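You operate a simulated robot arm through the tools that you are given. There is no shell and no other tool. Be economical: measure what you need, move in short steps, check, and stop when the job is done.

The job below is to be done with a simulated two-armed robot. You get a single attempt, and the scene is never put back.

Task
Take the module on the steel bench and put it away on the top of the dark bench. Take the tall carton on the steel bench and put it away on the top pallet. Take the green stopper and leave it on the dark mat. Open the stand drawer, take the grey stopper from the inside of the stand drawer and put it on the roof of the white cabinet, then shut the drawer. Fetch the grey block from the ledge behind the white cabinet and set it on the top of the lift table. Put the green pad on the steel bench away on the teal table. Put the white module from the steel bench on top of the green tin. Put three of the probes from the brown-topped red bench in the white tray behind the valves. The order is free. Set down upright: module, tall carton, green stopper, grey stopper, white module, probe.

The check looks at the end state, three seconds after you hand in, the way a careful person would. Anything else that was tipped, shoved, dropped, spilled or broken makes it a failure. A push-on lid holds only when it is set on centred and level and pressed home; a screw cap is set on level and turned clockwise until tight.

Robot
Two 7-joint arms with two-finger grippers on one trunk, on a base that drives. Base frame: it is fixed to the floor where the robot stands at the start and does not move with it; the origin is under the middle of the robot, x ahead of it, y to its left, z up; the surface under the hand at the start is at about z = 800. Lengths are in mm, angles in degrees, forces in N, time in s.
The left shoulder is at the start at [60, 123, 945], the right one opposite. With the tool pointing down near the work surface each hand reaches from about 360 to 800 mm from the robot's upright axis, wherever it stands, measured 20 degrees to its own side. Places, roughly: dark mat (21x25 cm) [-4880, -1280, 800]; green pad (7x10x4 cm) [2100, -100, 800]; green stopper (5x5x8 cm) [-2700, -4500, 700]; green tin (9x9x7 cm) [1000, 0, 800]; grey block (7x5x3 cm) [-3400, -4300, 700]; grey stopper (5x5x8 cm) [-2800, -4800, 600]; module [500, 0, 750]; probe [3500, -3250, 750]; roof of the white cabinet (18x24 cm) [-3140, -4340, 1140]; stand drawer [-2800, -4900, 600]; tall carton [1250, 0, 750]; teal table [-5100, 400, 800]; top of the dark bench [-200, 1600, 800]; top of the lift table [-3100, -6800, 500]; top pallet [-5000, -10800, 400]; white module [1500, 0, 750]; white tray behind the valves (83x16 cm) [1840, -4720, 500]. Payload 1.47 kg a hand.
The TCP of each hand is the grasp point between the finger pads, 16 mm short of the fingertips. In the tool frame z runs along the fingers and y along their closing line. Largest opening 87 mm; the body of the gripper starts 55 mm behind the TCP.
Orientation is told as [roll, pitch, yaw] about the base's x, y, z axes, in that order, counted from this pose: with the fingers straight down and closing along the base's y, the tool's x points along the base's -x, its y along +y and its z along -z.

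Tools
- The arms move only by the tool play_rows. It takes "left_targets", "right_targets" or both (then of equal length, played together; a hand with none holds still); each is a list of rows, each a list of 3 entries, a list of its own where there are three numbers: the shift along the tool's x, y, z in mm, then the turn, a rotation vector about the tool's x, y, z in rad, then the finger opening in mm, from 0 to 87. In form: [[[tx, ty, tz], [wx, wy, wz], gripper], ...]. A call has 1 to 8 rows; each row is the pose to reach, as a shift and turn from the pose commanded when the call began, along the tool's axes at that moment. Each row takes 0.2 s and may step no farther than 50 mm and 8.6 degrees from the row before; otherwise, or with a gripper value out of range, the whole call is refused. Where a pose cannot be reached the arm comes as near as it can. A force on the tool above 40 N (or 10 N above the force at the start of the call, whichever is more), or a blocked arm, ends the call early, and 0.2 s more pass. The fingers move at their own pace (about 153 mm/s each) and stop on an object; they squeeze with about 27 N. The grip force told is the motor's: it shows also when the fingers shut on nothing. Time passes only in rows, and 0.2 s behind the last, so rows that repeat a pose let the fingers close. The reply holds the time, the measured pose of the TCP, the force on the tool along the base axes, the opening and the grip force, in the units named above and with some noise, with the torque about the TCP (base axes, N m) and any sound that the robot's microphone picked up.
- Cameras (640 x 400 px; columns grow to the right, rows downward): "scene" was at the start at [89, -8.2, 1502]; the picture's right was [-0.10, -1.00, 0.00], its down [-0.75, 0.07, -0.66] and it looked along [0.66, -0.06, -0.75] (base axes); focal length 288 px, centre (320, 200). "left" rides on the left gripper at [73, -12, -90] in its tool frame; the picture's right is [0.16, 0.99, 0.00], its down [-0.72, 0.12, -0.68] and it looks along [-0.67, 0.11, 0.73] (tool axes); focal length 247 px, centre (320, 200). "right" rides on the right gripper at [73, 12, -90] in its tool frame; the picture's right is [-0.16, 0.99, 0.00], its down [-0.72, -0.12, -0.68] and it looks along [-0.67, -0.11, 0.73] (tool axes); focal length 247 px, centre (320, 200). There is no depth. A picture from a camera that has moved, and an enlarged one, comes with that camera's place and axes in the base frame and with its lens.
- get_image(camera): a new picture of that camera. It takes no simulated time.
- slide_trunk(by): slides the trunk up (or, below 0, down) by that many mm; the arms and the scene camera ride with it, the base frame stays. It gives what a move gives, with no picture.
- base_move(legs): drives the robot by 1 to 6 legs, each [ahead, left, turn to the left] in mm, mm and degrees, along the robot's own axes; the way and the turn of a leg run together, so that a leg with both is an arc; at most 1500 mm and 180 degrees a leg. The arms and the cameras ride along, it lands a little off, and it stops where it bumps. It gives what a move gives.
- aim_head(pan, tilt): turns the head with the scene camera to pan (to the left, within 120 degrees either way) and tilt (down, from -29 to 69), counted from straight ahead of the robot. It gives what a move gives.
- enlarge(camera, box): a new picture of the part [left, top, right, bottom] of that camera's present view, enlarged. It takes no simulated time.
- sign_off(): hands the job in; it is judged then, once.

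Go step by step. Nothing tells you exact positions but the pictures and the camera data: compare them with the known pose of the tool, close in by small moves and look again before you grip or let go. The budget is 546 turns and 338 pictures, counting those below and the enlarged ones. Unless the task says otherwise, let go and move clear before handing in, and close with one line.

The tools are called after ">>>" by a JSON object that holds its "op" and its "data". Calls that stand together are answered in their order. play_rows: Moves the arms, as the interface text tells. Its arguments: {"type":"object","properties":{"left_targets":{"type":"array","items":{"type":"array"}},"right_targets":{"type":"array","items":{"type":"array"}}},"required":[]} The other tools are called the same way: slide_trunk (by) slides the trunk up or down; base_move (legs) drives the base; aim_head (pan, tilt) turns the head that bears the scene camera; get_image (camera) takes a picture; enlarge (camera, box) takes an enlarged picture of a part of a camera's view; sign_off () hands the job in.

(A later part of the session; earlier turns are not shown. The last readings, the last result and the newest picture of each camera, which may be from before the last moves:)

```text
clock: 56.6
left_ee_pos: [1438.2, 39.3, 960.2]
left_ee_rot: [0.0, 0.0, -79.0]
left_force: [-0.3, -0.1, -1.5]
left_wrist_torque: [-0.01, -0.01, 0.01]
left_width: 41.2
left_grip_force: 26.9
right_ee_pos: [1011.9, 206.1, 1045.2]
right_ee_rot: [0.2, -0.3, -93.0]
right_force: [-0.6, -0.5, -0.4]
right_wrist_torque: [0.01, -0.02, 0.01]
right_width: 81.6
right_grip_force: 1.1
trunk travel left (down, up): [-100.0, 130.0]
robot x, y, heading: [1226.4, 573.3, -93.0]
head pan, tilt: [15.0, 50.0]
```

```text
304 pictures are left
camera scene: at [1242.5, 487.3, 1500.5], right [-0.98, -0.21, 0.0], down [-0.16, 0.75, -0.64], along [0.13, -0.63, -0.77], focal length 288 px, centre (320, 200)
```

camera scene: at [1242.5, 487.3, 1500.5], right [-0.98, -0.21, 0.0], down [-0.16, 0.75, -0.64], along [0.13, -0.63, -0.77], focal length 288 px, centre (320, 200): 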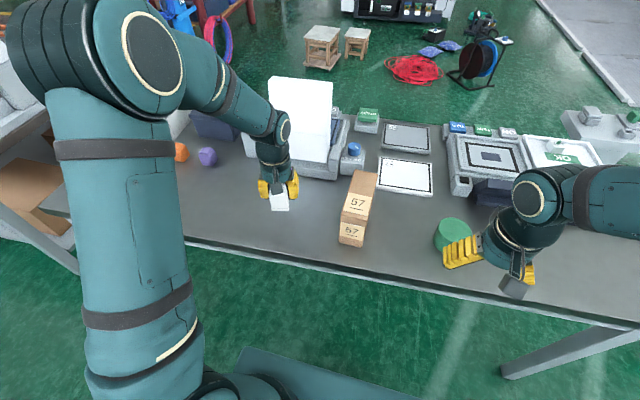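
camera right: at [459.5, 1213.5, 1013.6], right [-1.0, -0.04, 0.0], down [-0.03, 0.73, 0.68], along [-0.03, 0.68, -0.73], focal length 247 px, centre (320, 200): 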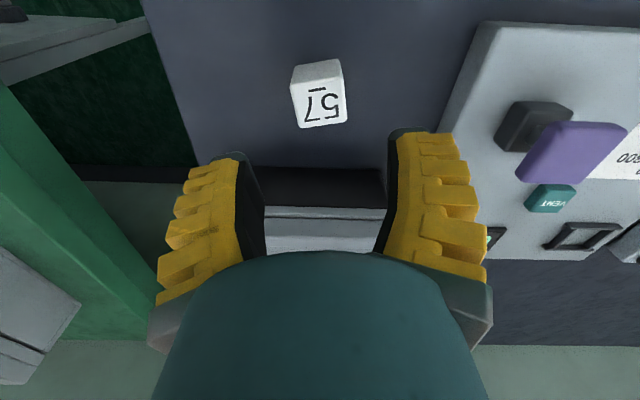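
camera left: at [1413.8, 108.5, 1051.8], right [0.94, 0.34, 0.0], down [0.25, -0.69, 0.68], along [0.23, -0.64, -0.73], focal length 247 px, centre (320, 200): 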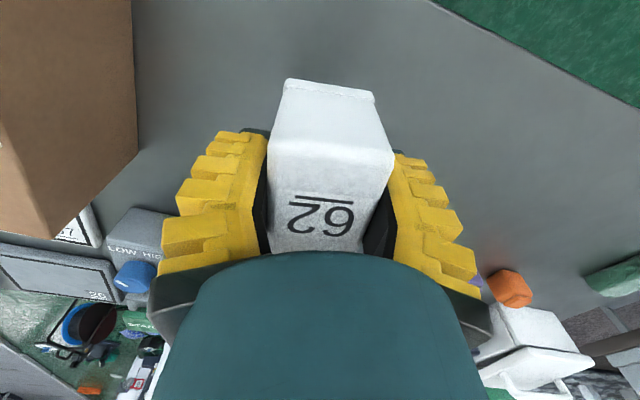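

Module held. I'll lift it well clear of the carton and drive to the robot's right to bring it over the green tin.

>>> {"op": "play_rows", "data": {"left_targets": [[[0, 0, -40], [0, 0, 0], 0], [[0, 0, -80], [0, 0, 0], 0], [[0, 0, -120], [0, 0, 0], 0], [[0, 0, -140], [0, 0, 0], 0]]}}

>>> {"op": "base_move", "data": {"legs": [[0, -450, 0]]}}

>>> {"op": "get_image", "data": {"camera": "left"}}

>>> {"op": "get_image", "data": {"camera": "scene"}}

```text
clock: 57.6
left_ee_pos: [1437.5, 38.4, 1102.8]
left_ee_rot: [0.0, -0.1, -79.1]
left_force: [0.5, -0.1, -0.9]
left_wrist_torque: [-0.02, 0.02, 0.02]
left_width: 41.3
left_grip_force: 27.0
right_ee_pos: [1011.4, 204.4, 1043.5]
right_ee_rot: [0.1, -0.4, -93.0]
right_force: [0.3, 1.1, 0.8]
right_wrist_torque: [0.01, 0.01, 0.02]
right_width: 81.9
right_grip_force: 1.0
trunk travel left (down, up): [-100.0, 130.0]
robot x, y, heading: [1228.1, 572.4, -92.8]
head pan, tilt: [15.0, 50.0]
```

```text
clock: 62.1
left_ee_pos: [989.7, 61.5, 1102.8]
left_ee_rot: [-0.1, 0.1, -79.1]
left_force: [0.1, -0.2, -0.7]
left_wrist_torque: [0.04, -0.03, -0.02]
left_width: 41.1
left_grip_force: 27.3
right_ee_pos: [565.6, 228.7, 1043.0]
right_ee_rot: [0.1, -0.2, -93.2]
right_force: [-0.2, -0.1, -0.9]
right_wrist_torque: [-0.01, -0.03, -0.02]
right_width: 81.8
right_grip_force: 0.5
trunk travel left (down, up): [-100.0, 130.0]
robot x, y, heading: [777.5, 597.1, -93.5]
head pan, tilt: [15.0, 50.0]
```

```text
303 pictures are left
camera left: at [966.0, 131.0, 1192.0], right [0.94, 0.34, 0.0], down [0.25, -0.69, 0.68], along [0.23, -0.64, -0.73], focal length 247 px, centre (320, 200)
```

left: 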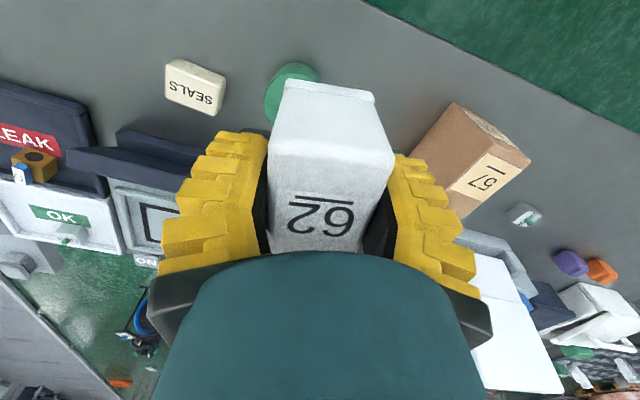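

```text
302 pictures are left
camera scene: at [796.6, 510.4, 1500.4], right [-0.98, -0.2, 0.0], down [-0.16, 0.75, -0.64], along [0.13, -0.63, -0.77], focal length 288 px, centre (320, 200)
```

scene: 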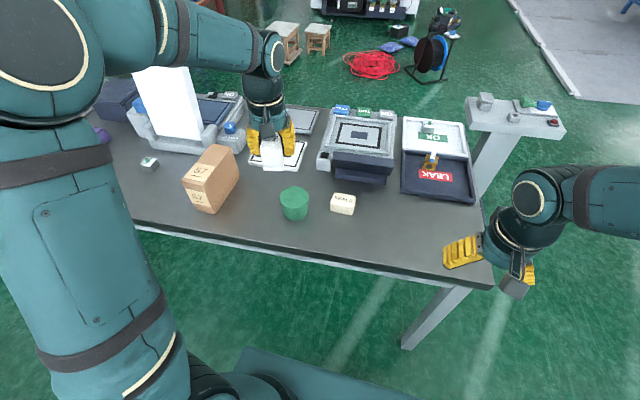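

>>> {"op": "enlarge", "data": {"camera": "scene", "box": [240, 160, 368, 240]}}

```text
5.00 times, centred on (304, 200) of scene
camera zoom: at [796.6, 510.4, 1500.4], right [-0.98, -0.2, 0.0], down [-0.16, 0.75, -0.64], along [0.13, -0.63, -0.77], focal length 1438 px, centre (400, 200)
```

zoom: 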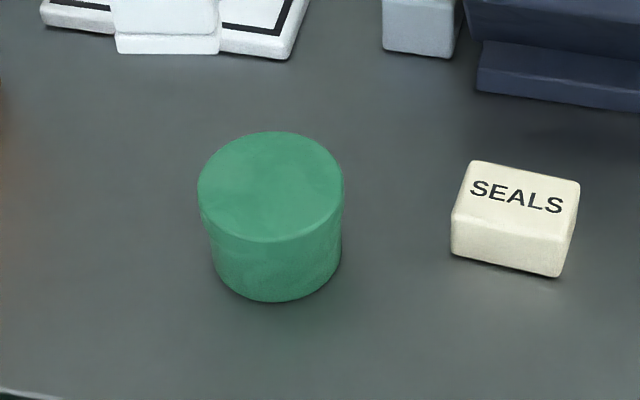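

>>> {"op": "play_rows", "data": {"left_targets": [[[-31, -11, 0], [0, 0, 0], 0], [[-62, -22, 0], [0, 0, 0], 0], [[-62, -22, 45], [0, 0, 0], 0], [[-62, -22, 90], [0, 0, 0], 0], [[-62, -22, 135], [0, 0, 0], 0]]}}

>>> {"op": "get_image", "data": {"camera": "left"}}

>>> {"op": "enlarge", "data": {"camera": "scene", "box": [240, 120, 368, 240]}}

```text
clock: 63.3
left_ee_pos: [981.1, -3.7, 967.7]
left_ee_rot: [-0.1, 0.0, -79.2]
left_force: [-0.1, 0.1, -1.4]
left_wrist_torque: [0.06, 0.0, 0.01]
left_width: 41.2
left_grip_force: 26.6
right_ee_pos: [565.5, 229.0, 1043.5]
right_ee_rot: [0.1, -0.3, -93.1]
right_force: [0.4, -0.4, 0.6]
right_wrist_torque: [0.02, 0.04, -0.01]
right_width: 81.5
right_grip_force: 1.4
trunk travel left (down, up): [-100.0, 130.0]
robot x, y, heading: [780.2, 598.3, -93.1]
head pan, tilt: [15.0, 50.0]
```

```text
300 pictures are left
camera left: at [955.9, 65.0, 1056.8], right [0.94, 0.34, 0.0], down [0.25, -0.69, 0.68], along [0.23, -0.64, -0.73], focal length 247 px, centre (320, 200)
```

left: 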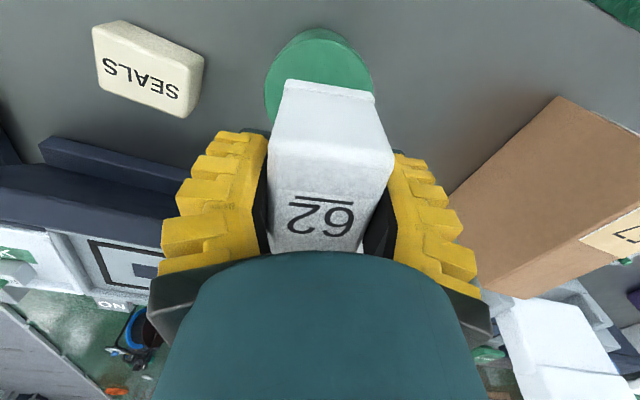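

```text
3.33 times, centred on (304, 180) of scene
camera zoom: at [796.9, 509.4, 1500.4], right [-0.98, -0.2, 0.0], down [-0.16, 0.75, -0.64], along [0.13, -0.63, -0.77], focal length 958 px, centre (373, 267)
```

zoom: 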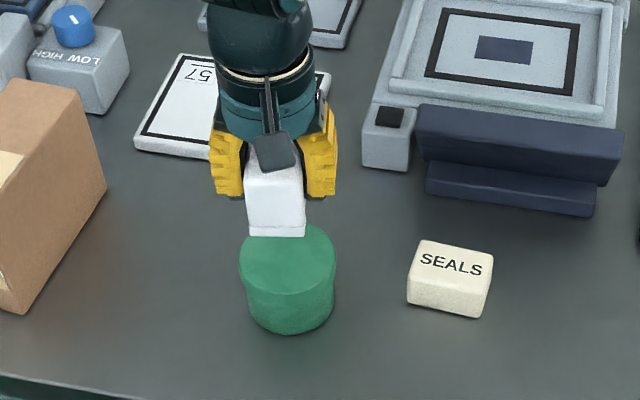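

The tin's centre is at about [979.5, -2], just under the module. Lowering to contact.

>>> {"op": "play_rows", "data": {"left_targets": [[[1, -1, 40], [0, 0, 0], 0], [[1, -1, 52], [0, 0, 0], 0], [[1, -1, 56], [0, 0, 0], 0], [[1, -1, 56], [0, 0, 0], 0]]}}

>>> {"op": "enlarge", "data": {"camera": "scene", "box": [240, 140, 368, 260]}}

```text
clock: 64.3
left_ee_pos: [978.7, -2.3, 911.0]
left_ee_rot: [0.1, 0.1, -79.2]
left_force: [0.5, -0.2, -1.6]
left_wrist_torque: [-0.01, 0.01, -0.02]
left_width: 41.0
left_grip_force: 27.1
right_ee_pos: [565.3, 230.9, 1044.0]
right_ee_rot: [0.1, -0.3, -93.2]
right_force: [0.2, -0.3, 0.4]
right_wrist_torque: [-0.01, 0.04, 0.02]
right_width: 81.8
right_grip_force: 1.0
trunk travel left (down, up): [-100.0, 130.0]
robot x, y, heading: [779.6, 596.4, -93.2]
head pan, tilt: [15.0, 50.0]
```

```text
3.33 times, centred on (304, 200) of scene
camera zoom: at [796.8, 510.6, 1500.5], right [-0.98, -0.2, 0.0], down [-0.16, 0.75, -0.64], along [0.13, -0.63, -0.77], focal length 958 px, centre (373, 200)
```

zoom: 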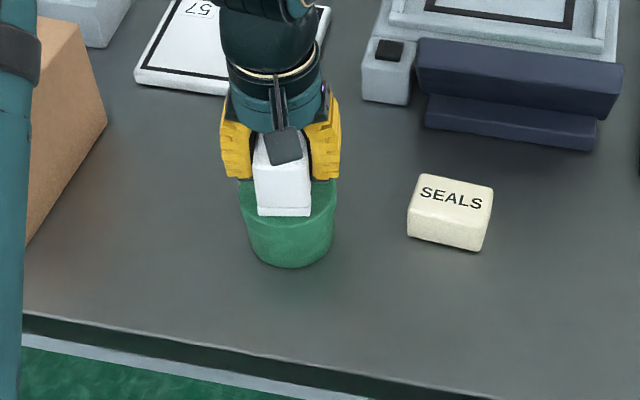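

Looks centred. I'll lower a few more millimetres until the force shows contact.

>>> {"op": "play_rows", "data": {"left_targets": [[[0, 0, 3], [0, 0, 0], 0], [[0, 0, 6], [0, 0, 0], 0], [[0, 0, 6], [0, 0, 0], 0]]}}

```text
clock: 65.1
left_ee_pos: [979.1, -1.4, 904.1]
left_ee_rot: [-0.1, 0.0, -79.2]
left_force: [0.7, 0.5, -1.8]
left_wrist_torque: [0.01, 0.01, 0.0]
left_width: 40.8
left_grip_force: 27.3
right_ee_pos: [566.0, 229.7, 1043.7]
right_ee_rot: [0.1, -0.3, -93.1]
right_force: [-0.4, 0.5, 0.8]
right_wrist_torque: [-0.03, 0.03, 0.0]
right_width: 81.7
right_grip_force: 0.7
trunk travel left (down, up): [-100.0, 130.0]
robot x, y, heading: [780.7, 596.6, -93.0]
head pan, tilt: [15.0, 50.0]
```

>>> {"op": "play_rows", "data": {"left_targets": [[[0, 0, 3], [0, 0, 0], 0], [[0, 0, 5], [0, 0, 0], 0], [[0, 0, 5], [0, 0, 0], 0]]}}

```text
clock: 65.9
left_ee_pos: [979.3, -1.9, 901.7]
left_ee_rot: [0.0, -0.1, -79.2]
left_force: [2.0, -1.5, 17.2]
left_wrist_torque: [-0.08, -0.02, 0.06]
left_width: 42.0
left_grip_force: 27.0
right_ee_pos: [566.0, 230.2, 1044.8]
right_ee_rot: [0.1, -0.4, -93.2]
right_force: [-0.1, -0.5, -0.2]
right_wrist_torque: [-0.03, 0.0, -0.02]
right_width: 81.5
right_grip_force: 1.2
trunk travel left (down, up): [-100.0, 130.0]
robot x, y, heading: [781.3, 596.0, -93.6]
head pan, tilt: [15.0, 50.0]
```

>>> {"op": "play_rows", "data": {"left_targets": [[[0, 0, -2], [0, 0, 0], 0], [[0, 0, -2], [0, 0, 0], 70], [[0, 0, -2], [0, 0, 0], 75], [[0, 0, -2], [0, 0, 0], 75], [[0, 0, -40], [0, 0, 0], 75], [[0, 0, -80], [0, 0, 0], 75], [[0, 0, -125], [0, 0, 0], 75], [[0, 0, -170], [0, 0, 0], 75]]}}

>>> {"op": "get_image", "data": {"camera": "left"}}

>>> {"op": "enlarge", "data": {"camera": "scene", "box": [180, 120, 372, 240]}}

```text
clock: 67.7
left_ee_pos: [980.9, -2.0, 1068.8]
left_ee_rot: [0.1, 0.0, -79.2]
left_force: [0.2, 0.2, 0.1]
left_wrist_torque: [0.01, 0.01, 0.02]
left_width: 77.6
left_grip_force: 1.1
right_ee_pos: [565.9, 230.1, 1043.3]
right_ee_rot: [0.1, -0.3, -93.3]
right_force: [-0.2, 0.7, 0.1]
right_wrist_torque: [-0.01, -0.01, -0.02]
right_width: 81.8
right_grip_force: 1.3
trunk travel left (down, up): [-100.0, 130.0]
robot x, y, heading: [785.4, 596.7, -93.4]
head pan, tilt: [15.0, 50.0]
```

```text
297 pictures are left
camera left: at [956.0, 66.3, 1158.8], right [0.94, 0.34, 0.0], down [0.25, -0.69, 0.68], along [0.23, -0.64, -0.73], focal length 247 px, centre (320, 200)
```

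left: 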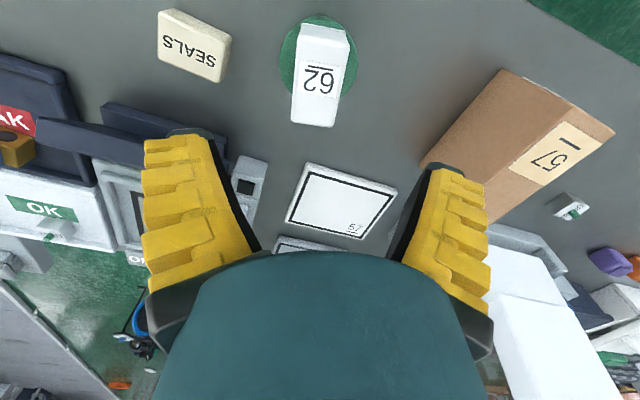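

```text
3.33 times, centred on (276, 180) of scene
camera zoom: at [796.7, 511.0, 1500.5], right [-0.98, -0.2, 0.0], down [-0.16, 0.75, -0.64], along [0.13, -0.63, -0.77], focal length 958 px, centre (467, 267)
```

zoom: 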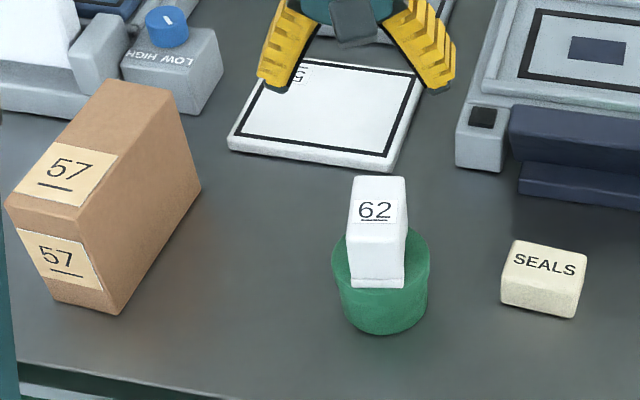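

The white module stands centred on the tin. Next is the green pad at the far end, so I'll raise and retract the left hand and drive along the bench.

>>> {"op": "play_rows", "data": {"left_targets": [[[40, 0, -20], [0, 0, 0.12], 80], [[85, 0, -40], [0, 0, 0.244], 80], [[120, 0, -60], [0, 0, 0.244], 80]]}}

>>> {"op": "base_move", "data": {"legs": [[0, 1120, 0]]}}

>>> {"op": "get_image", "data": {"camera": "scene"}}

```text
clock: 68.5
left_ee_pos: [959.6, 116.9, 1129.7]
left_ee_rot: [-0.1, 0.0, -93.3]
left_force: [0.5, -0.1, 0.1]
left_wrist_torque: [-0.01, 0.0, 0.05]
left_width: 81.5
left_grip_force: 1.3
right_ee_pos: [566.7, 230.5, 1043.6]
right_ee_rot: [0.1, -0.3, -93.2]
right_force: [-0.1, 0.4, -0.5]
right_wrist_torque: [0.0, 0.0, -0.02]
right_width: 81.7
right_grip_force: 0.5
trunk travel left (down, up): [-100.0, 130.0]
robot x, y, heading: [779.2, 595.3, -93.2]
head pan, tilt: [15.0, 50.0]
```

```text
clock: 78.7
left_ee_pos: [2093.8, 65.9, 1128.2]
left_ee_rot: [-0.1, 0.0, -92.2]
left_force: [0.1, 0.0, -0.2]
left_wrist_torque: [0.0, 0.0, 0.02]
left_width: 81.7
left_grip_force: 1.6
right_ee_pos: [1700.1, 172.5, 1043.9]
right_ee_rot: [0.1, -0.4, -92.1]
right_force: [0.6, -0.4, 0.2]
right_wrist_torque: [0.01, -0.02, -0.01]
right_width: 81.7
right_grip_force: 1.1
trunk travel left (down, up): [-100.0, 130.0]
robot x, y, heading: [1907.8, 543.0, -92.1]
head pan, tilt: [15.0, 50.0]
```

```text
295 pictures are left
camera scene: at [1926.0, 458.0, 1500.5], right [-0.97, -0.22, 0.0], down [-0.17, 0.75, -0.64], along [0.14, -0.63, -0.77], focal length 288 px, centre (320, 200)
```

scene: 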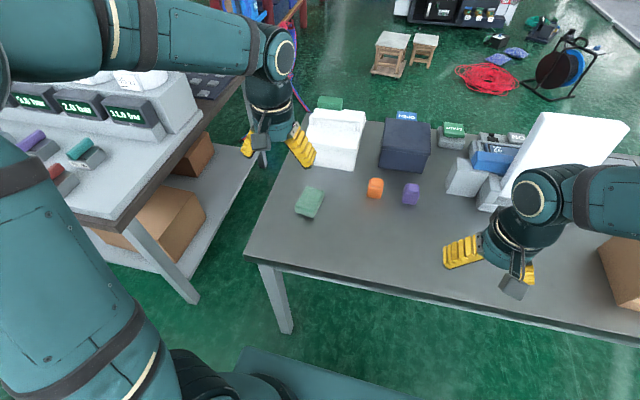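

>>> {"op": "enlarge", "data": {"camera": "scene", "box": [260, 160, 372, 230]}}

>>> {"op": "get_image", "data": {"camera": "left"}}

```text
5.71 times, centred on (316, 195) of scene
camera zoom: at [1926.0, 458.0, 1500.5], right [-0.97, -0.22, 0.0], down [-0.17, 0.75, -0.64], along [0.14, -0.63, -0.77], focal length 1643 px, centre (343, 229)
```

zoom: 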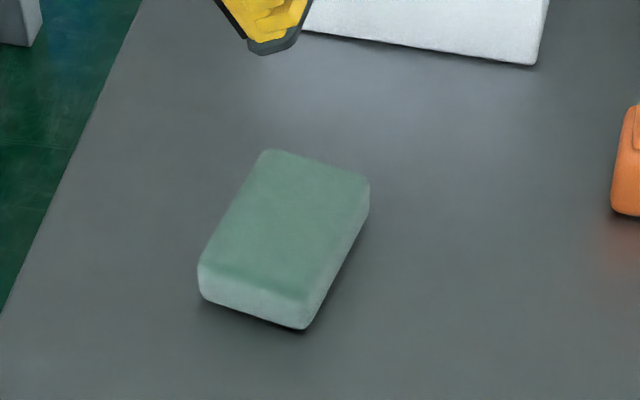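

```text
293 pictures are left
camera left: at [2086.0, 139.0, 1218.2], right [0.99, 0.12, 0.0], down [0.09, -0.73, 0.68], along [0.08, -0.68, -0.73], focal length 247 px, centre (320, 200)
```

left: 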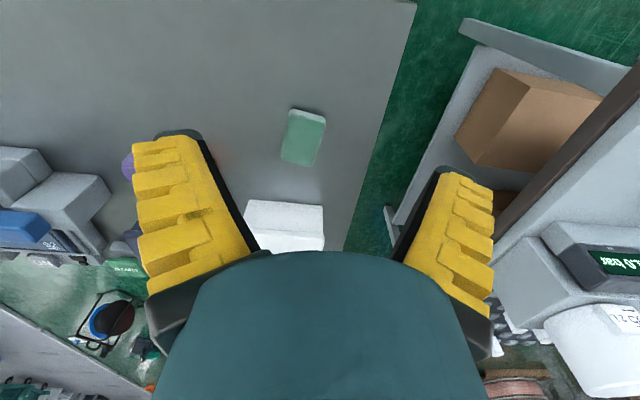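

The pad is at [2080, -81], about 60 mm wide and yawed -11°. I'll move the left hand above it.

>>> {"op": "play_rows", "data": {"left_targets": [[[-49, -3, 0], [0, 0, 0.08], 85], [[-98, -6, 0], [0, 0, 0.164], 85], [[-147, -8, 0], [0, 0, 0.164], 85], [[-147, -8, 50], [0, 0, 0.164], 85], [[-147, -8, 100], [0, 0, 0.164], 85], [[-147, -8, 150], [0, 0, 0.164], 85], [[-147, -8, 200], [0, 0, 0.164], 85], [[-147, -8, 230], [0, 0, 0.164], 85]]}}

>>> {"op": "get_image", "data": {"camera": "left"}}

```text
clock: 80.5
left_ee_pos: [2082.1, -80.7, 897.3]
left_ee_rot: [-0.1, 0.0, -101.5]
left_force: [-0.1, 0.1, -0.9]
left_wrist_torque: [-0.03, -0.02, 0.03]
left_width: 85.3
left_grip_force: 0.0
right_ee_pos: [1700.6, 173.0, 1044.2]
right_ee_rot: [0.1, -0.3, -92.1]
right_force: [-0.4, -0.6, 0.3]
right_wrist_torque: [0.02, -0.02, 0.0]
right_width: 81.7
right_grip_force: 0.7
trunk travel left (down, up): [-100.0, 130.0]
robot x, y, heading: [1907.3, 542.5, -92.4]
head pan, tilt: [15.0, 50.0]
```

```text
292 pictures are left
camera left: at [2084.1, -7.1, 987.0], right [1.0, -0.04, 0.0], down [-0.03, -0.73, 0.68], along [-0.03, -0.68, -0.73], focal length 247 px, centre (320, 200)
```

left: 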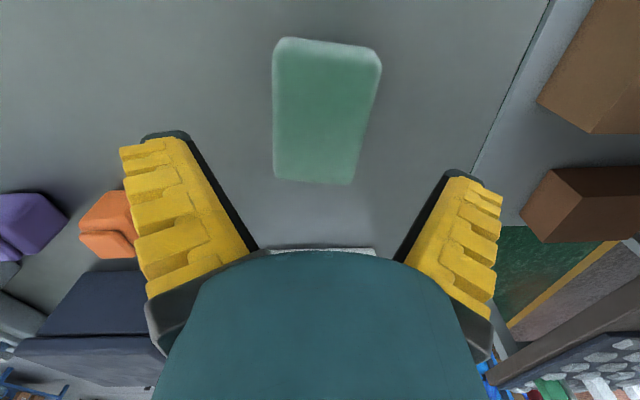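

>>> {"op": "play_rows", "data": {"left_targets": [[[3, 0, 40], [0, 0, 0], 86], [[3, 0, 74], [0, 0, 0], 86], [[3, 0, 74], [0, 0, 0], 86], [[3, 0, 74], [0, 0, 0], 40], [[3, 0, 74], [0, 0, 0], 0], [[3, 0, 74], [0, 0, 0], 0], [[3, 0, 74], [0, 0, 0], 0]]}}

>>> {"op": "play_rows", "data": {"left_targets": [[[0, 0, -20], [0, 0, 0], 0], [[0, 0, -60], [0, 0, 0], 0], [[0, 0, -100], [0, 0, 0], 0]]}}

>>> {"op": "get_image", "data": {"camera": "left"}}

```text
clock: 82.1
left_ee_pos: [2081.3, -79.4, 823.5]
left_ee_rot: [0.0, 0.0, -101.6]
left_force: [-0.7, -0.5, -0.4]
left_wrist_torque: [0.0, 0.01, -0.01]
left_width: 65.2
left_grip_force: 27.2
right_ee_pos: [1699.6, 172.9, 1043.3]
right_ee_rot: [0.1, -0.3, -92.1]
right_force: [1.0, 1.3, 0.2]
right_wrist_torque: [0.0, 0.01, -0.01]
right_width: 81.6
right_grip_force: 1.6
trunk travel left (down, up): [-100.0, 130.0]
robot x, y, heading: [1905.4, 543.1, -92.1]
head pan, tilt: [15.0, 50.0]
```

```text
clock: 82.9
left_ee_pos: [2081.8, -75.0, 925.0]
left_ee_rot: [0.0, -0.1, -101.5]
left_force: [0.0, -0.5, -0.4]
left_wrist_torque: [0.01, 0.04, 0.0]
left_width: 65.1
left_grip_force: 27.5
right_ee_pos: [1699.0, 173.0, 1043.4]
right_ee_rot: [0.1, -0.3, -92.1]
right_force: [-0.8, 0.7, 0.7]
right_wrist_torque: [-0.02, 0.01, 0.04]
right_width: 81.7
right_grip_force: 1.0
trunk travel left (down, up): [-100.0, 130.0]
robot x, y, heading: [1909.0, 543.5, -92.1]
head pan, tilt: [15.0, 50.0]
```

```text
291 pictures are left
camera left: at [2085.4, -2.0, 1014.8], right [1.0, -0.04, 0.0], down [-0.03, -0.73, 0.68], along [-0.03, -0.68, -0.73], focal length 247 px, centre (320, 200)
```

left: 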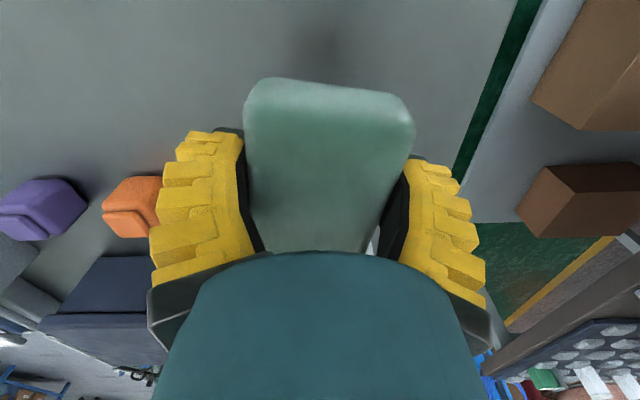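

Pad held. I'll raise and retract it, then drive back so the right hand faces the carton.

>>> {"op": "play_rows", "data": {"left_targets": [[[0, 0, -45], [0, 0, 0], 0], [[0, 0, -90], [0, 0, 0], 0], [[0, 0, -135], [0, 0, -0.08], 0], [[40, 0, -160], [0, 0, -0.16], 0], [[85, 0, -170], [0, 0, -0.16], 0], [[130, 0, -170], [0, 0, -0.16], 0]]}}

>>> {"op": "base_move", "data": {"legs": [[0, -440, 0]]}}

>>> {"op": "aim_head", "data": {"pan": -15, "tilt": 50}}

>>> {"op": "get_image", "data": {"camera": "scene"}}

>>> {"op": "get_image", "data": {"camera": "right"}}

```text
clock: 84.3
left_ee_pos: [2108.7, 51.1, 1094.6]
left_ee_rot: [0.0, 0.0, -92.3]
left_force: [0.1, 0.3, 0.1]
left_wrist_torque: [-0.07, 0.02, -0.01]
left_width: 65.2
left_grip_force: 27.1
right_ee_pos: [1699.9, 174.3, 1044.1]
right_ee_rot: [0.1, -0.5, -92.0]
right_force: [-0.5, 0.5, -0.9]
right_wrist_torque: [-0.02, 0.0, 0.03]
right_width: 81.6
right_grip_force: 1.0
trunk travel left (down, up): [-100.0, 130.0]
robot x, y, heading: [1909.5, 542.1, -92.1]
head pan, tilt: [15.0, 50.0]
```

```text
clock: 88.6
left_ee_pos: [1669.1, 66.3, 1093.9]
left_ee_rot: [0.0, 0.0, -92.8]
left_force: [-0.4, 0.2, -0.8]
left_wrist_torque: [-0.01, -0.02, -0.04]
left_width: 65.2
left_grip_force: 27.0
right_ee_pos: [1261.3, 193.8, 1043.3]
right_ee_rot: [0.0, -0.3, -92.6]
right_force: [0.1, -0.2, -0.4]
right_wrist_torque: [0.01, -0.01, 0.03]
right_width: 81.8
right_grip_force: 1.7
trunk travel left (down, up): [-100.0, 130.0]
robot x, y, heading: [1474.5, 565.9, -92.7]
head pan, tilt: [15.0, 50.0]
```

```text
clock: 89.6
left_ee_pos: [1668.2, 65.7, 1094.7]
left_ee_rot: [-0.1, 0.1, -92.8]
left_force: [-0.5, -0.3, 0.4]
left_wrist_torque: [0.01, -0.01, -0.02]
left_width: 65.2
left_grip_force: 26.8
right_ee_pos: [1262.4, 191.9, 1042.8]
right_ee_rot: [0.2, -0.2, -92.5]
right_force: [0.1, 0.1, -0.1]
right_wrist_torque: [0.0, -0.02, 0.03]
right_width: 81.6
right_grip_force: 0.6
trunk travel left (down, up): [-100.0, 130.0]
robot x, y, heading: [1470.9, 559.3, -92.5]
head pan, tilt: [-15.0, 50.0]
```

```text
290 pictures are left
camera scene: at [1449.9, 477.6, 1500.5], right [-0.95, 0.3, 0.0], down [0.23, 0.73, -0.64], along [-0.19, -0.61, -0.77], focal length 288 px, centre (320, 200)
```

scene: 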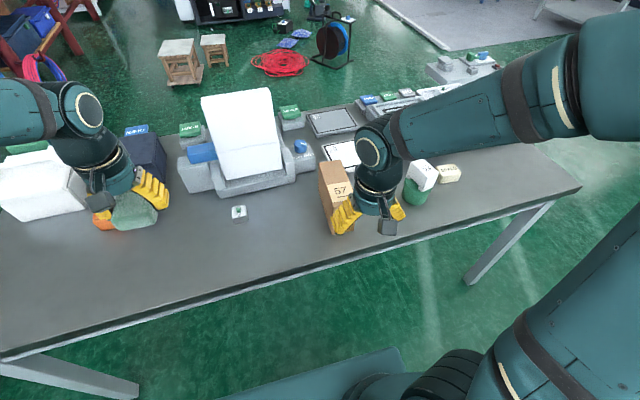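

```text
289 pictures are left
camera right: at [1277.6, 266.0, 1132.7], right [0.98, -0.2, 0.0], down [-0.15, -0.71, 0.68], along [-0.14, -0.67, -0.73], focal length 247 px, centre (320, 200)
```

right: 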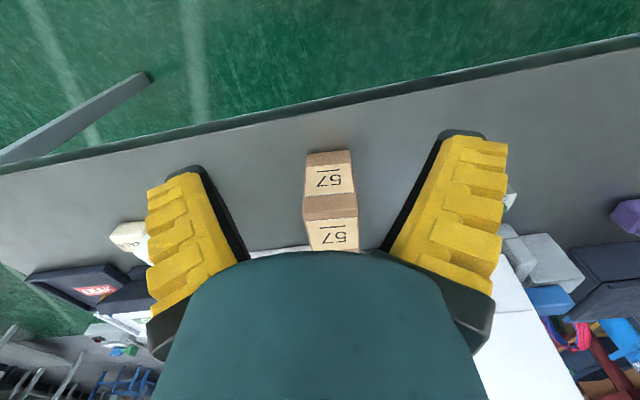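

Right hand faces the carton, about 58 x 165 x 135 mm with its centre near [1240, -28]. I'll move above it and look.

>>> {"op": "play_rows", "data": {"right_targets": [[[-44, -3, 0], [0, 0, 0], 85], [[-88, -5, 0], [0, 0, 0], 85], [[-132, -8, 0], [0, 0, 0], 85], [[-176, -10, 0], [0, 0, 0], 85], [[-220, -12, 0], [0, 0, 0], 85]]}}

>>> {"op": "get_image", "data": {"camera": "right"}}

>>> {"op": "enlarge", "data": {"camera": "scene", "box": [270, 100, 430, 250]}}

```text
clock: 90.8
left_ee_pos: [1669.9, 64.6, 1093.9]
left_ee_rot: [-0.1, 0.1, -92.8]
left_force: [0.2, -0.7, -0.8]
left_wrist_torque: [0.02, 0.03, -0.01]
left_width: 65.1
left_grip_force: 26.9
right_ee_pos: [1240.9, -29.7, 1044.3]
right_ee_rot: [0.1, -0.2, -92.5]
right_force: [0.0, -0.4, -0.2]
right_wrist_torque: [0.02, 0.01, 0.04]
right_width: 85.5
right_grip_force: 0.1
trunk travel left (down, up): [-100.0, 130.0]
robot x, y, heading: [1470.5, 561.7, -93.0]
head pan, tilt: [-15.0, 50.0]
```

```text
288 pictures are left
camera right: at [1255.8, 44.3, 1134.2], right [0.98, -0.2, 0.0], down [-0.15, -0.72, 0.68], along [-0.14, -0.67, -0.73], focal length 247 px, centre (320, 200)
```

right: 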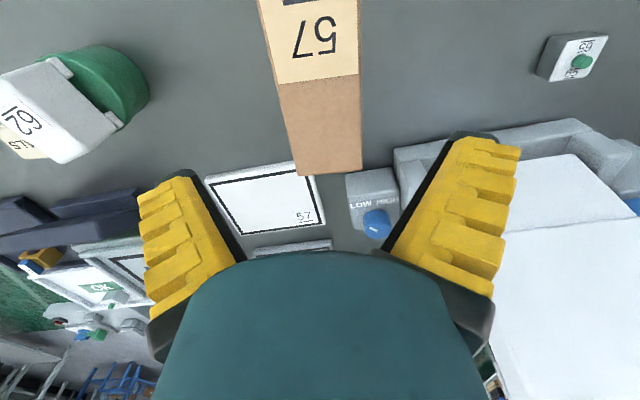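

```text
2.67 times, centred on (350, 175) of scene
camera zoom: at [1449.9, 476.1, 1500.3], right [-0.95, 0.3, 0.0], down [0.23, 0.73, -0.64], along [-0.19, -0.61, -0.77], focal length 767 px, centre (240, 267)
```

zoom: 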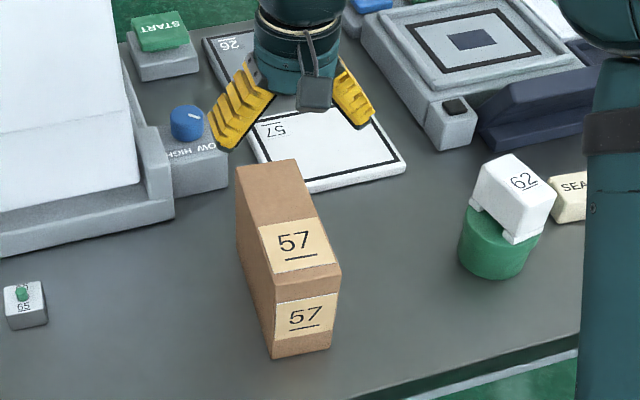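

The carton is centred under the hand with its top near z = 935. I'll descend, grip and lift.

>>> {"op": "play_rows", "data": {"right_targets": [[[5, 0, 45], [0, 0, 0.035], 86], [[5, 0, 90], [0, 0, 0.035], 86], [[5, 0, 130], [0, 0, 0.035], 86], [[5, 0, 149], [0, 0, 0.035], 86], [[5, 0, 149], [0, 0, 0.035], 86]]}}

>>> {"op": "get_image", "data": {"camera": "right"}}

```text
clock: 92.0
left_ee_pos: [1669.5, 64.9, 1094.3]
left_ee_rot: [0.0, 0.0, -92.8]
left_force: [0.5, 0.0, 0.1]
left_wrist_torque: [0.01, 0.01, -0.01]
left_width: 65.0
left_grip_force: 27.0
right_ee_pos: [1240.5, -22.2, 895.3]
right_ee_rot: [0.1, -0.4, -94.5]
right_force: [-1.1, -5.8, 6.4]
right_wrist_torque: [0.3, -0.07, -0.02]
right_width: 91.2
right_grip_force: 9.8
trunk travel left (down, up): [-100.0, 130.0]
robot x, y, heading: [1473.6, 563.2, -92.5]
head pan, tilt: [-15.0, 50.0]
```

```text
286 pictures are left
camera right: at [1258.9, 50.8, 984.4], right [0.97, -0.24, 0.0], down [-0.17, -0.71, 0.68], along [-0.16, -0.67, -0.73], focal length 247 px, centre (320, 200)
```

right: 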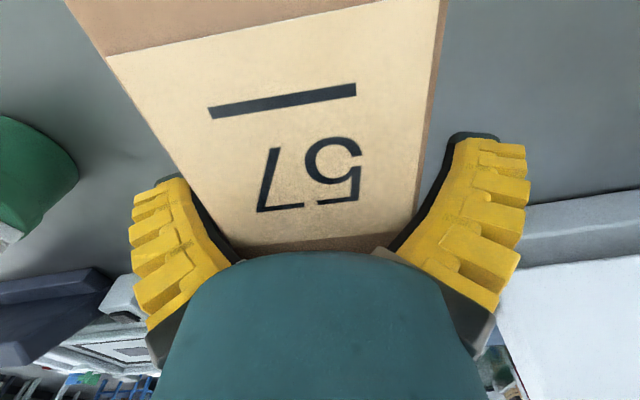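

The fingers feel the carton. I'll check from the scene camera before closing.

>>> {"op": "enlarge", "data": {"camera": "scene", "box": [270, 100, 430, 250]}}

```text
2.67 times, centred on (350, 175) of scene
camera zoom: at [1450.0, 477.8, 1500.5], right [-0.95, 0.3, 0.0], down [0.23, 0.73, -0.64], along [-0.19, -0.61, -0.77], focal length 767 px, centre (240, 267)
```

zoom: 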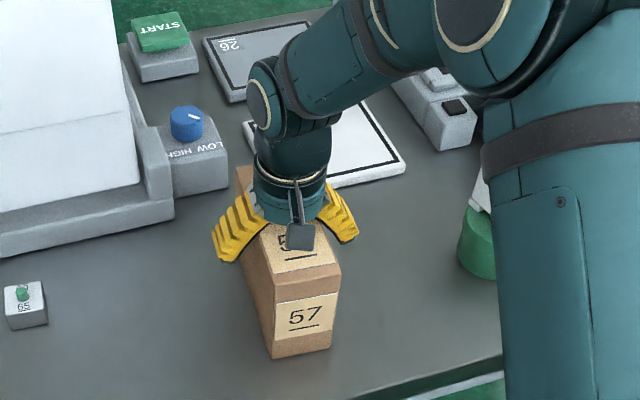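

>>> {"op": "play_rows", "data": {"right_targets": [[[0, 0, -12], [0, 0, 0], 86], [[0, 0, -12], [0, 0, 0], 86]]}}

```text
clock: 92.6
left_ee_pos: [1667.7, 65.0, 1093.9]
left_ee_rot: [0.0, 0.0, -92.8]
left_force: [-0.1, 0.0, -0.8]
left_wrist_torque: [0.0, -0.03, 0.01]
left_width: 64.7
left_grip_force: 26.7
right_ee_pos: [1240.2, -21.8, 908.0]
right_ee_rot: [0.1, -0.2, -94.4]
right_force: [-0.4, 0.2, 0.1]
right_wrist_torque: [0.0, -0.04, 0.01]
right_width: 86.4
right_grip_force: 0.2
trunk travel left (down, up): [-100.0, 130.0]
robot x, y, heading: [1471.6, 565.2, -92.7]
head pan, tilt: [-15.0, 50.0]
```

>>> {"op": "play_rows", "data": {"right_targets": [[[0, 0, 2], [0, 0, 0], 60], [[0, 0, 2], [0, 0, 0], 30], [[0, 0, 2], [0, 0, 0], 0], [[0, 0, 2], [0, 0, 0], 0]]}}

>>> {"op": "get_image", "data": {"camera": "right"}}

```text
clock: 93.6
left_ee_pos: [1669.3, 66.4, 1094.1]
left_ee_rot: [0.0, -0.1, -92.8]
left_force: [0.6, -0.1, 0.3]
left_wrist_torque: [-0.01, 0.02, 0.0]
left_width: 65.1
left_grip_force: 26.7
right_ee_pos: [1240.2, -23.6, 906.5]
right_ee_rot: [0.0, -0.3, -94.5]
right_force: [0.8, 0.4, 1.6]
right_wrist_torque: [0.1, -0.07, 0.0]
right_width: 77.6
right_grip_force: 27.5
trunk travel left (down, up): [-100.0, 130.0]
robot x, y, heading: [1472.6, 564.1, -92.6]
head pan, tilt: [-15.0, 50.0]
```

```text
284 pictures are left
camera right: at [1258.4, 50.9, 995.1], right [0.97, -0.24, 0.0], down [-0.17, -0.71, 0.68], along [-0.16, -0.67, -0.73], focal length 247 px, centre (320, 200)
```

right: 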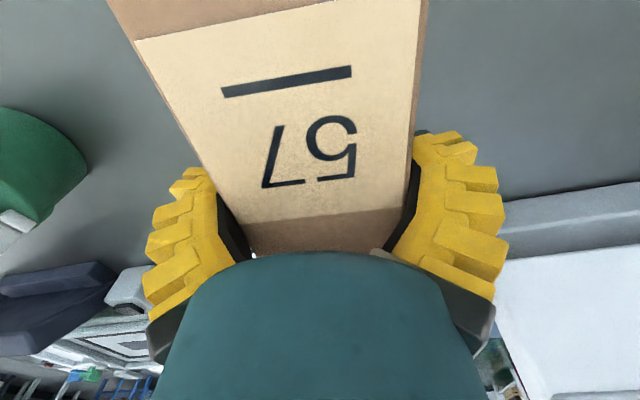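

>>> {"op": "play_rows", "data": {"right_targets": [[[0, 0, -15], [0, 0, 0], 0], [[0, 0, -40], [0, 0, 0], 0], [[0, 0, -40], [0, 0, 0], 0]]}}

>>> {"op": "enlarge", "data": {"camera": "scene", "box": [270, 100, 430, 250]}}

```text
clock: 94.4
left_ee_pos: [1667.9, 66.1, 1094.5]
left_ee_rot: [0.0, 0.0, -92.8]
left_force: [-0.1, -0.7, -0.5]
left_wrist_torque: [0.0, 0.02, 0.02]
left_width: 64.9
left_grip_force: 27.3
right_ee_pos: [1241.1, -22.9, 944.2]
right_ee_rot: [0.1, -0.2, -94.5]
right_force: [-0.5, -0.9, -3.7]
right_wrist_torque: [0.04, 0.01, -0.02]
right_width: 77.8
right_grip_force: 27.6
trunk travel left (down, up): [-100.0, 130.0]
robot x, y, heading: [1472.8, 563.8, -92.7]
head pan, tilt: [-15.0, 50.0]
```

```text
2.67 times, centred on (350, 175) of scene
camera zoom: at [1449.6, 477.0, 1500.4], right [-0.95, 0.3, 0.0], down [0.23, 0.73, -0.64], along [-0.19, -0.61, -0.77], focal length 767 px, centre (240, 267)
```

zoom: 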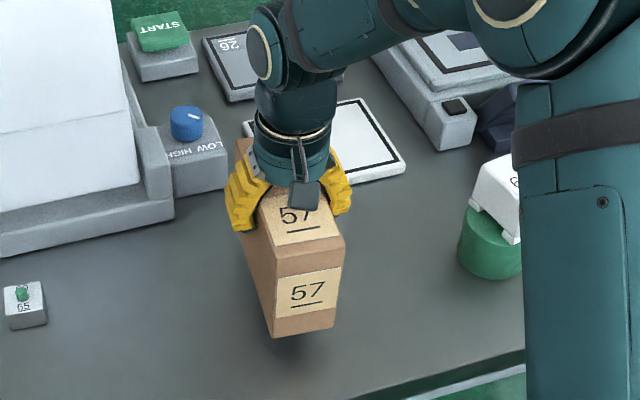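

The carton is held level. I'll raise and retract it, back away from the bench, and turn to head in -x.

>>> {"op": "play_rows", "data": {"right_targets": [[[0, 0, -45], [0, 0, 0], 0], [[0, 0, -90], [0, 0, 0], 0], [[0, 0, -135], [0, 0, 0], 0], [[40, 0, -150], [0, 0, 0], 0], [[85, 0, -150], [0, 0, 0], 0], [[130, 0, -150], [0, 0, 0], 0], [[170, 0, -150], [0, 0, 0], 0]]}}

>>> {"op": "base_move", "data": {"legs": [[-140, 0, 0], [0, 0, -88]]}}

>>> {"op": "aim_head", "data": {"pan": 0, "tilt": 20}}

>>> {"op": "get_image", "data": {"camera": "scene"}}

```text
clock: 96.0
left_ee_pos: [1669.0, 65.8, 1094.9]
left_ee_rot: [0.0, 0.0, -92.8]
left_force: [0.0, -0.1, 0.1]
left_wrist_torque: [0.0, 0.0, 0.02]
left_width: 64.8
left_grip_force: 27.1
right_ee_pos: [1252.2, 150.1, 1095.3]
right_ee_rot: [0.1, -0.3, -94.5]
right_force: [-0.6, 0.6, -4.0]
right_wrist_torque: [0.0, 0.01, -0.01]
right_width: 77.7
right_grip_force: 26.5
trunk travel left (down, up): [-100.0, 130.0]
robot x, y, heading: [1473.3, 561.8, -92.6]
head pan, tilt: [-15.0, 50.0]
```

```text
clock: 101.1
left_ee_pos: [990.2, 486.5, 1094.4]
left_ee_rot: [0.0, 0.0, 179.6]
left_force: [0.4, 0.2, -0.2]
left_wrist_torque: [0.02, 0.02, 0.01]
left_width: 65.1
left_grip_force: 27.5
right_ee_pos: [1056.8, 904.1, 1094.8]
right_ee_rot: [0.2, -0.3, 177.7]
right_force: [0.0, 0.0, -5.0]
right_wrist_torque: [0.03, -0.03, -0.02]
right_width: 77.4
right_grip_force: 27.0
trunk travel left (down, up): [-100.0, 130.0]
robot x, y, heading: [1475.5, 702.2, 179.7]
head pan, tilt: [-15.0, 50.0]
```

```text
clock: 102.0
left_ee_pos: [990.8, 485.7, 1093.1]
left_ee_rot: [0.0, 0.0, 179.5]
left_force: [0.3, -0.2, 0.0]
left_wrist_torque: [0.0, 0.02, 0.03]
left_width: 65.1
left_grip_force: 27.0
right_ee_pos: [1056.8, 903.1, 1095.2]
right_ee_rot: [0.1, -0.3, 177.7]
right_force: [-0.2, -0.6, -4.4]
right_wrist_torque: [-0.02, -0.03, 0.0]
right_width: 77.1
right_grip_force: 26.4
trunk travel left (down, up): [-100.0, 130.0]
robot x, y, heading: [1480.8, 700.7, 179.5]
head pan, tilt: [0.0, 20.0]
```

```text
282 pictures are left
camera scene: at [1376.4, 701.8, 1545.9], right [0.01, 1.0, 0.0], down [0.34, 0.0, -0.94], along [-0.94, 0.01, -0.34], focal length 288 px, centre (320, 200)
```

scene: 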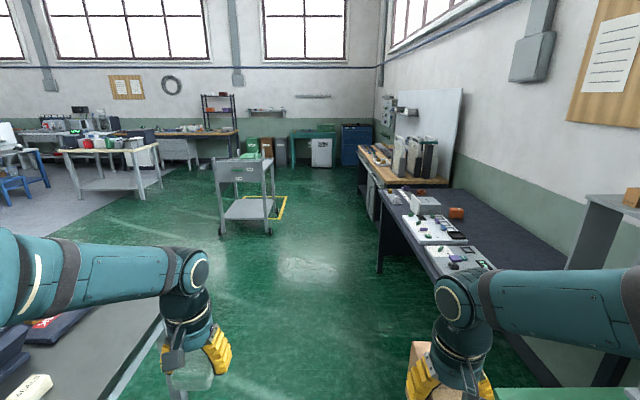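

The way ahead along y = 700 is clear, and the teal table is by the far wall. I'll drive there in stages.

>>> {"op": "base_move", "data": {"legs": [[1400, 0, 0], [1400, 0, 0], [1400, 0, 0]]}}

>>> {"op": "get_image", "data": {"camera": "scene"}}

```text
clock: 122.1
left_ee_pos: [-3201.6, 454.0, 1093.5]
left_ee_rot: [0.0, 0.1, -179.4]
left_force: [-0.1, -0.4, -0.5]
left_wrist_torque: [-0.02, -0.01, 0.0]
left_width: 65.0
left_grip_force: 27.0
right_ee_pos: [-3143.8, 874.1, 1095.2]
right_ee_rot: [0.1, -0.3, 178.8]
right_force: [0.2, 0.4, -4.8]
right_wrist_torque: [-0.02, -0.05, -0.02]
right_width: 75.9
right_grip_force: 27.2
trunk travel left (down, up): [-100.0, 130.0]
robot x, y, heading: [-2719.4, 680.2, -179.3]
head pan, tilt: [0.0, 20.0]
```

```text
281 pictures are left
camera scene: at [-2819.9, 676.7, 1546.0], right [-0.01, 1.0, 0.0], down [0.34, 0.0, -0.94], along [-0.94, -0.01, -0.34], focal length 288 px, centre (320, 200)
```

scene: 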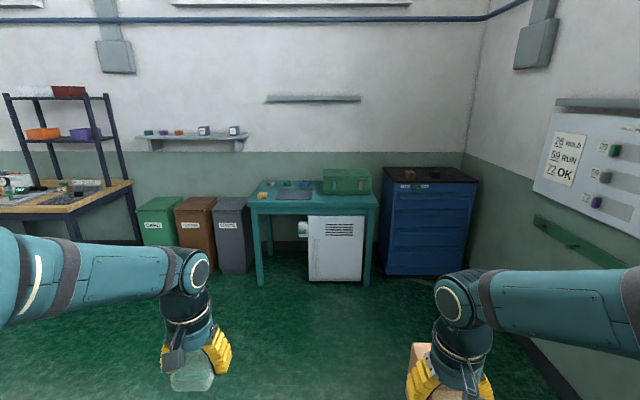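

>>> {"op": "base_move", "data": {"legs": [[1400, 190, -1]]}}

>>> {"op": "aim_head", "data": {"pan": 10, "tilt": 40}}

>>> {"op": "get_image", "data": {"camera": "scene"}}

```text
clock: 129.2
left_ee_pos: [-4609.3, 272.9, 1094.5]
left_ee_rot: [-0.1, 0.0, 179.4]
left_force: [0.3, -0.6, -0.3]
left_wrist_torque: [0.03, 0.0, 0.0]
left_width: 64.4
left_grip_force: 26.7
right_ee_pos: [-4542.5, 690.7, 1094.5]
right_ee_rot: [0.0, -0.3, 177.6]
right_force: [0.0, -0.7, -4.4]
right_wrist_torque: [0.02, 0.0, -0.03]
right_width: 75.4
right_grip_force: 26.8
trunk travel left (down, up): [-100.0, 130.0]
robot x, y, heading: [-4121.5, 483.8, 179.4]
head pan, tilt: [0.0, 20.0]
```

```text
clock: 130.0
left_ee_pos: [-4610.2, 272.4, 1093.9]
left_ee_rot: [0.0, 0.0, 179.2]
left_force: [-0.3, 1.0, -0.4]
left_wrist_torque: [0.03, 0.0, -0.01]
left_width: 64.9
left_grip_force: 27.0
right_ee_pos: [-4542.1, 689.8, 1093.5]
right_ee_rot: [0.1, -0.3, 177.5]
right_force: [-0.5, 0.1, -4.0]
right_wrist_torque: [-0.02, -0.02, 0.03]
right_width: 75.3
right_grip_force: 27.2
trunk travel left (down, up): [-100.0, 130.0]
robot x, y, heading: [-4122.9, 485.4, 179.6]
head pan, tilt: [10.0, 40.0]
```

```text
280 pictures are left
camera scene: at [-4213.5, 472.2, 1514.7], right [-0.17, 0.99, 0.0], down [0.63, 0.11, -0.77], along [-0.76, -0.13, -0.64], focal length 288 px, centre (320, 200)
```

scene: 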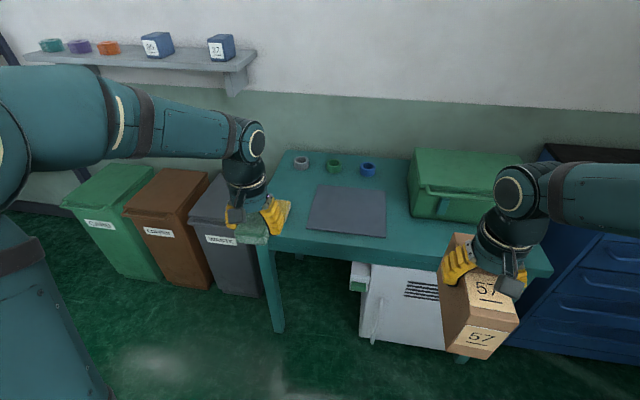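

The left front area of the teal table is free, at about [-4950, 238]. I'll drive 220 mm closer.

>>> {"op": "base_move", "data": {"legs": [[220, 0, 0]]}}

>>> {"op": "get_image", "data": {"camera": "scene"}}

>>> {"op": "get_image", "data": {"camera": "left"}}

```text
clock: 131.7
left_ee_pos: [-4829.2, 275.3, 1094.1]
left_ee_rot: [-0.1, 0.1, 179.2]
left_force: [-0.3, 0.0, -0.1]
left_wrist_torque: [0.01, -0.01, 0.01]
left_width: 64.7
left_grip_force: 27.1
right_ee_pos: [-4760.2, 693.7, 1094.0]
right_ee_rot: [0.1, -0.1, 177.3]
right_force: [0.0, 0.2, -4.5]
right_wrist_torque: [0.01, -0.02, -0.01]
right_width: 75.5
right_grip_force: 27.5
trunk travel left (down, up): [-100.0, 130.0]
robot x, y, heading: [-4339.1, 490.8, 179.1]
head pan, tilt: [10.0, 40.0]
```

```text
279 pictures are left
camera scene: at [-4432.9, 474.8, 1514.5], right [-0.16, 0.99, 0.0], down [0.64, 0.1, -0.77], along [-0.76, -0.12, -0.64], focal length 288 px, centre (320, 200)
```

scene: 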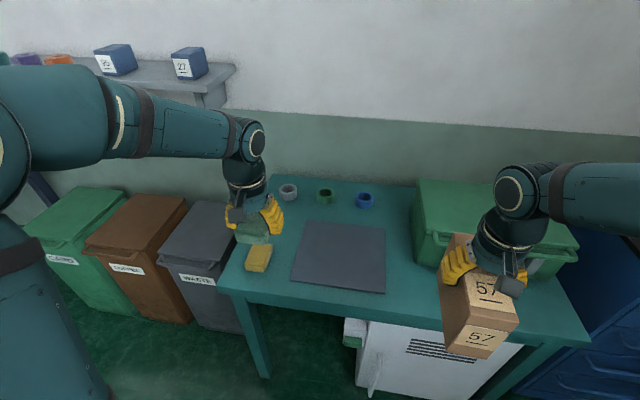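

```text
278 pictures are left
camera left: at [-4756.0, 286.4, 1183.8], right [0.14, -0.99, 0.0], down [-0.73, -0.1, 0.68], along [-0.67, -0.1, -0.73], focal length 247 px, centre (320, 200)
```

left: 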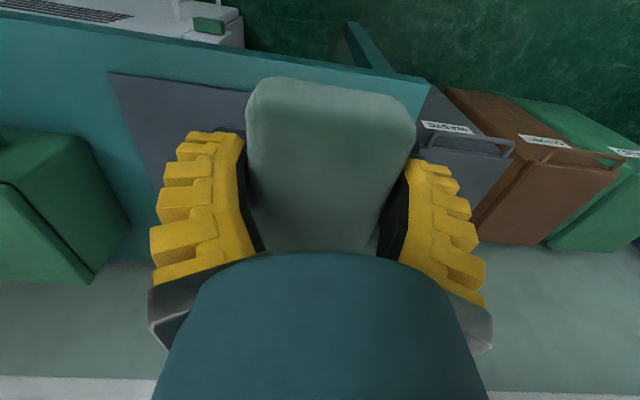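

A yellow sponge lies in the front-left spot, so I'll use the space behind it. I'll move 75 mm closer and look again.

>>> {"op": "base_move", "data": {"legs": [[75, 30, 0]]}}

>>> {"op": "enlarge", "data": {"camera": "scene", "box": [200, 150, 440, 310]}}

```text
clock: 132.8
left_ee_pos: [-4902.9, 245.3, 1094.0]
left_ee_rot: [0.0, 0.2, 179.3]
left_force: [-0.2, -0.5, -0.9]
left_wrist_torque: [-0.03, -0.03, 0.0]
left_width: 64.5
left_grip_force: 26.6
right_ee_pos: [-4835.6, 663.7, 1095.7]
right_ee_rot: [0.1, 0.0, 177.5]
right_force: [0.2, -0.1, -4.3]
right_wrist_torque: [-0.02, -0.05, -0.01]
right_width: 75.5
right_grip_force: 26.8
trunk travel left (down, up): [-100.0, 130.0]
robot x, y, heading: [-4411.0, 460.4, 179.5]
head pan, tilt: [10.0, 40.0]
```

```text
2.50 times, centred on (320, 230) of scene
camera zoom: at [-4507.4, 445.0, 1514.5], right [-0.16, 0.99, 0.0], down [0.63, 0.11, -0.77], along [-0.76, -0.13, -0.64], focal length 719 px, centre (320, 125)
```

zoom: 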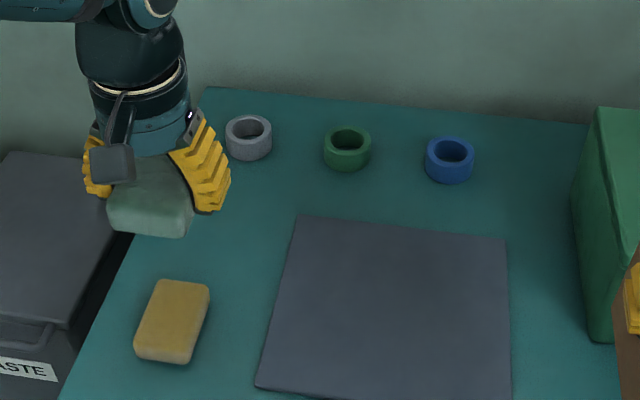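

>>> {"op": "play_rows", "data": {"left_targets": [[[-47, 9, 0], [0, 0, 0], 0], [[-94, 18, 0], [0, 0, 0], 0], [[-141, 26, 0], [0, 0, 0], 0], [[-188, 35, 0], [0, 0, 0], 0], [[-236, 43, 0], [0, 0, 0], 0], [[-236, 43, 50], [0, 0, 0], 0], [[-236, 43, 100], [0, 0, 0], 0], [[-236, 43, 150], [0, 0, 0], 0]]}}

>>> {"op": "enlarge", "data": {"camera": "scene", "box": [200, 150, 440, 310]}}

>>> {"op": "get_image", "data": {"camera": "left"}}

```text
clock: 134.6
left_ee_pos: [-5139.4, 207.7, 944.2]
left_ee_rot: [0.0, 0.0, 179.4]
left_force: [0.5, 0.2, 0.3]
left_wrist_torque: [-0.02, 0.0, -0.04]
left_width: 64.7
left_grip_force: 27.1
right_ee_pos: [-4833.6, 663.7, 1094.6]
right_ee_rot: [0.2, -0.1, 177.5]
right_force: [-0.1, 0.3, -3.5]
right_wrist_torque: [-0.01, 0.01, -0.01]
right_width: 75.3
right_grip_force: 27.4
trunk travel left (down, up): [-100.0, 130.0]
robot x, y, heading: [-4412.6, 459.0, 179.6]
head pan, tilt: [10.0, 40.0]
```

```text
2.50 times, centred on (320, 230) of scene
camera zoom: at [-4506.2, 445.1, 1514.6], right [-0.16, 0.99, 0.0], down [0.63, 0.11, -0.77], along [-0.76, -0.13, -0.64], focal length 719 px, centre (320, 125)
```

zoom: 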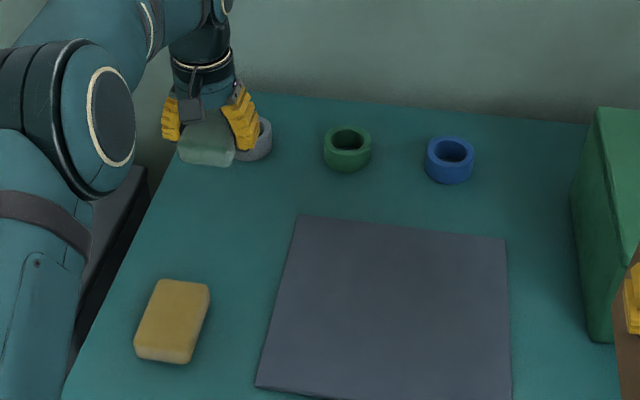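

```text
275 pictures are left
camera left: at [-5065.7, 217.7, 1035.0], right [0.15, -0.99, 0.0], down [-0.73, -0.11, 0.68], along [-0.67, -0.1, -0.73], focal length 247 px, centre (320, 200)
```

left: 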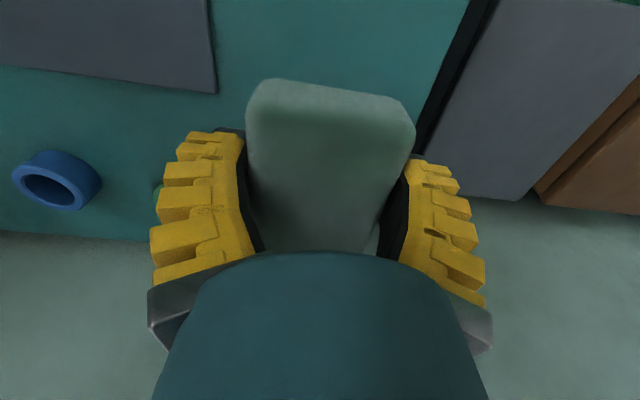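

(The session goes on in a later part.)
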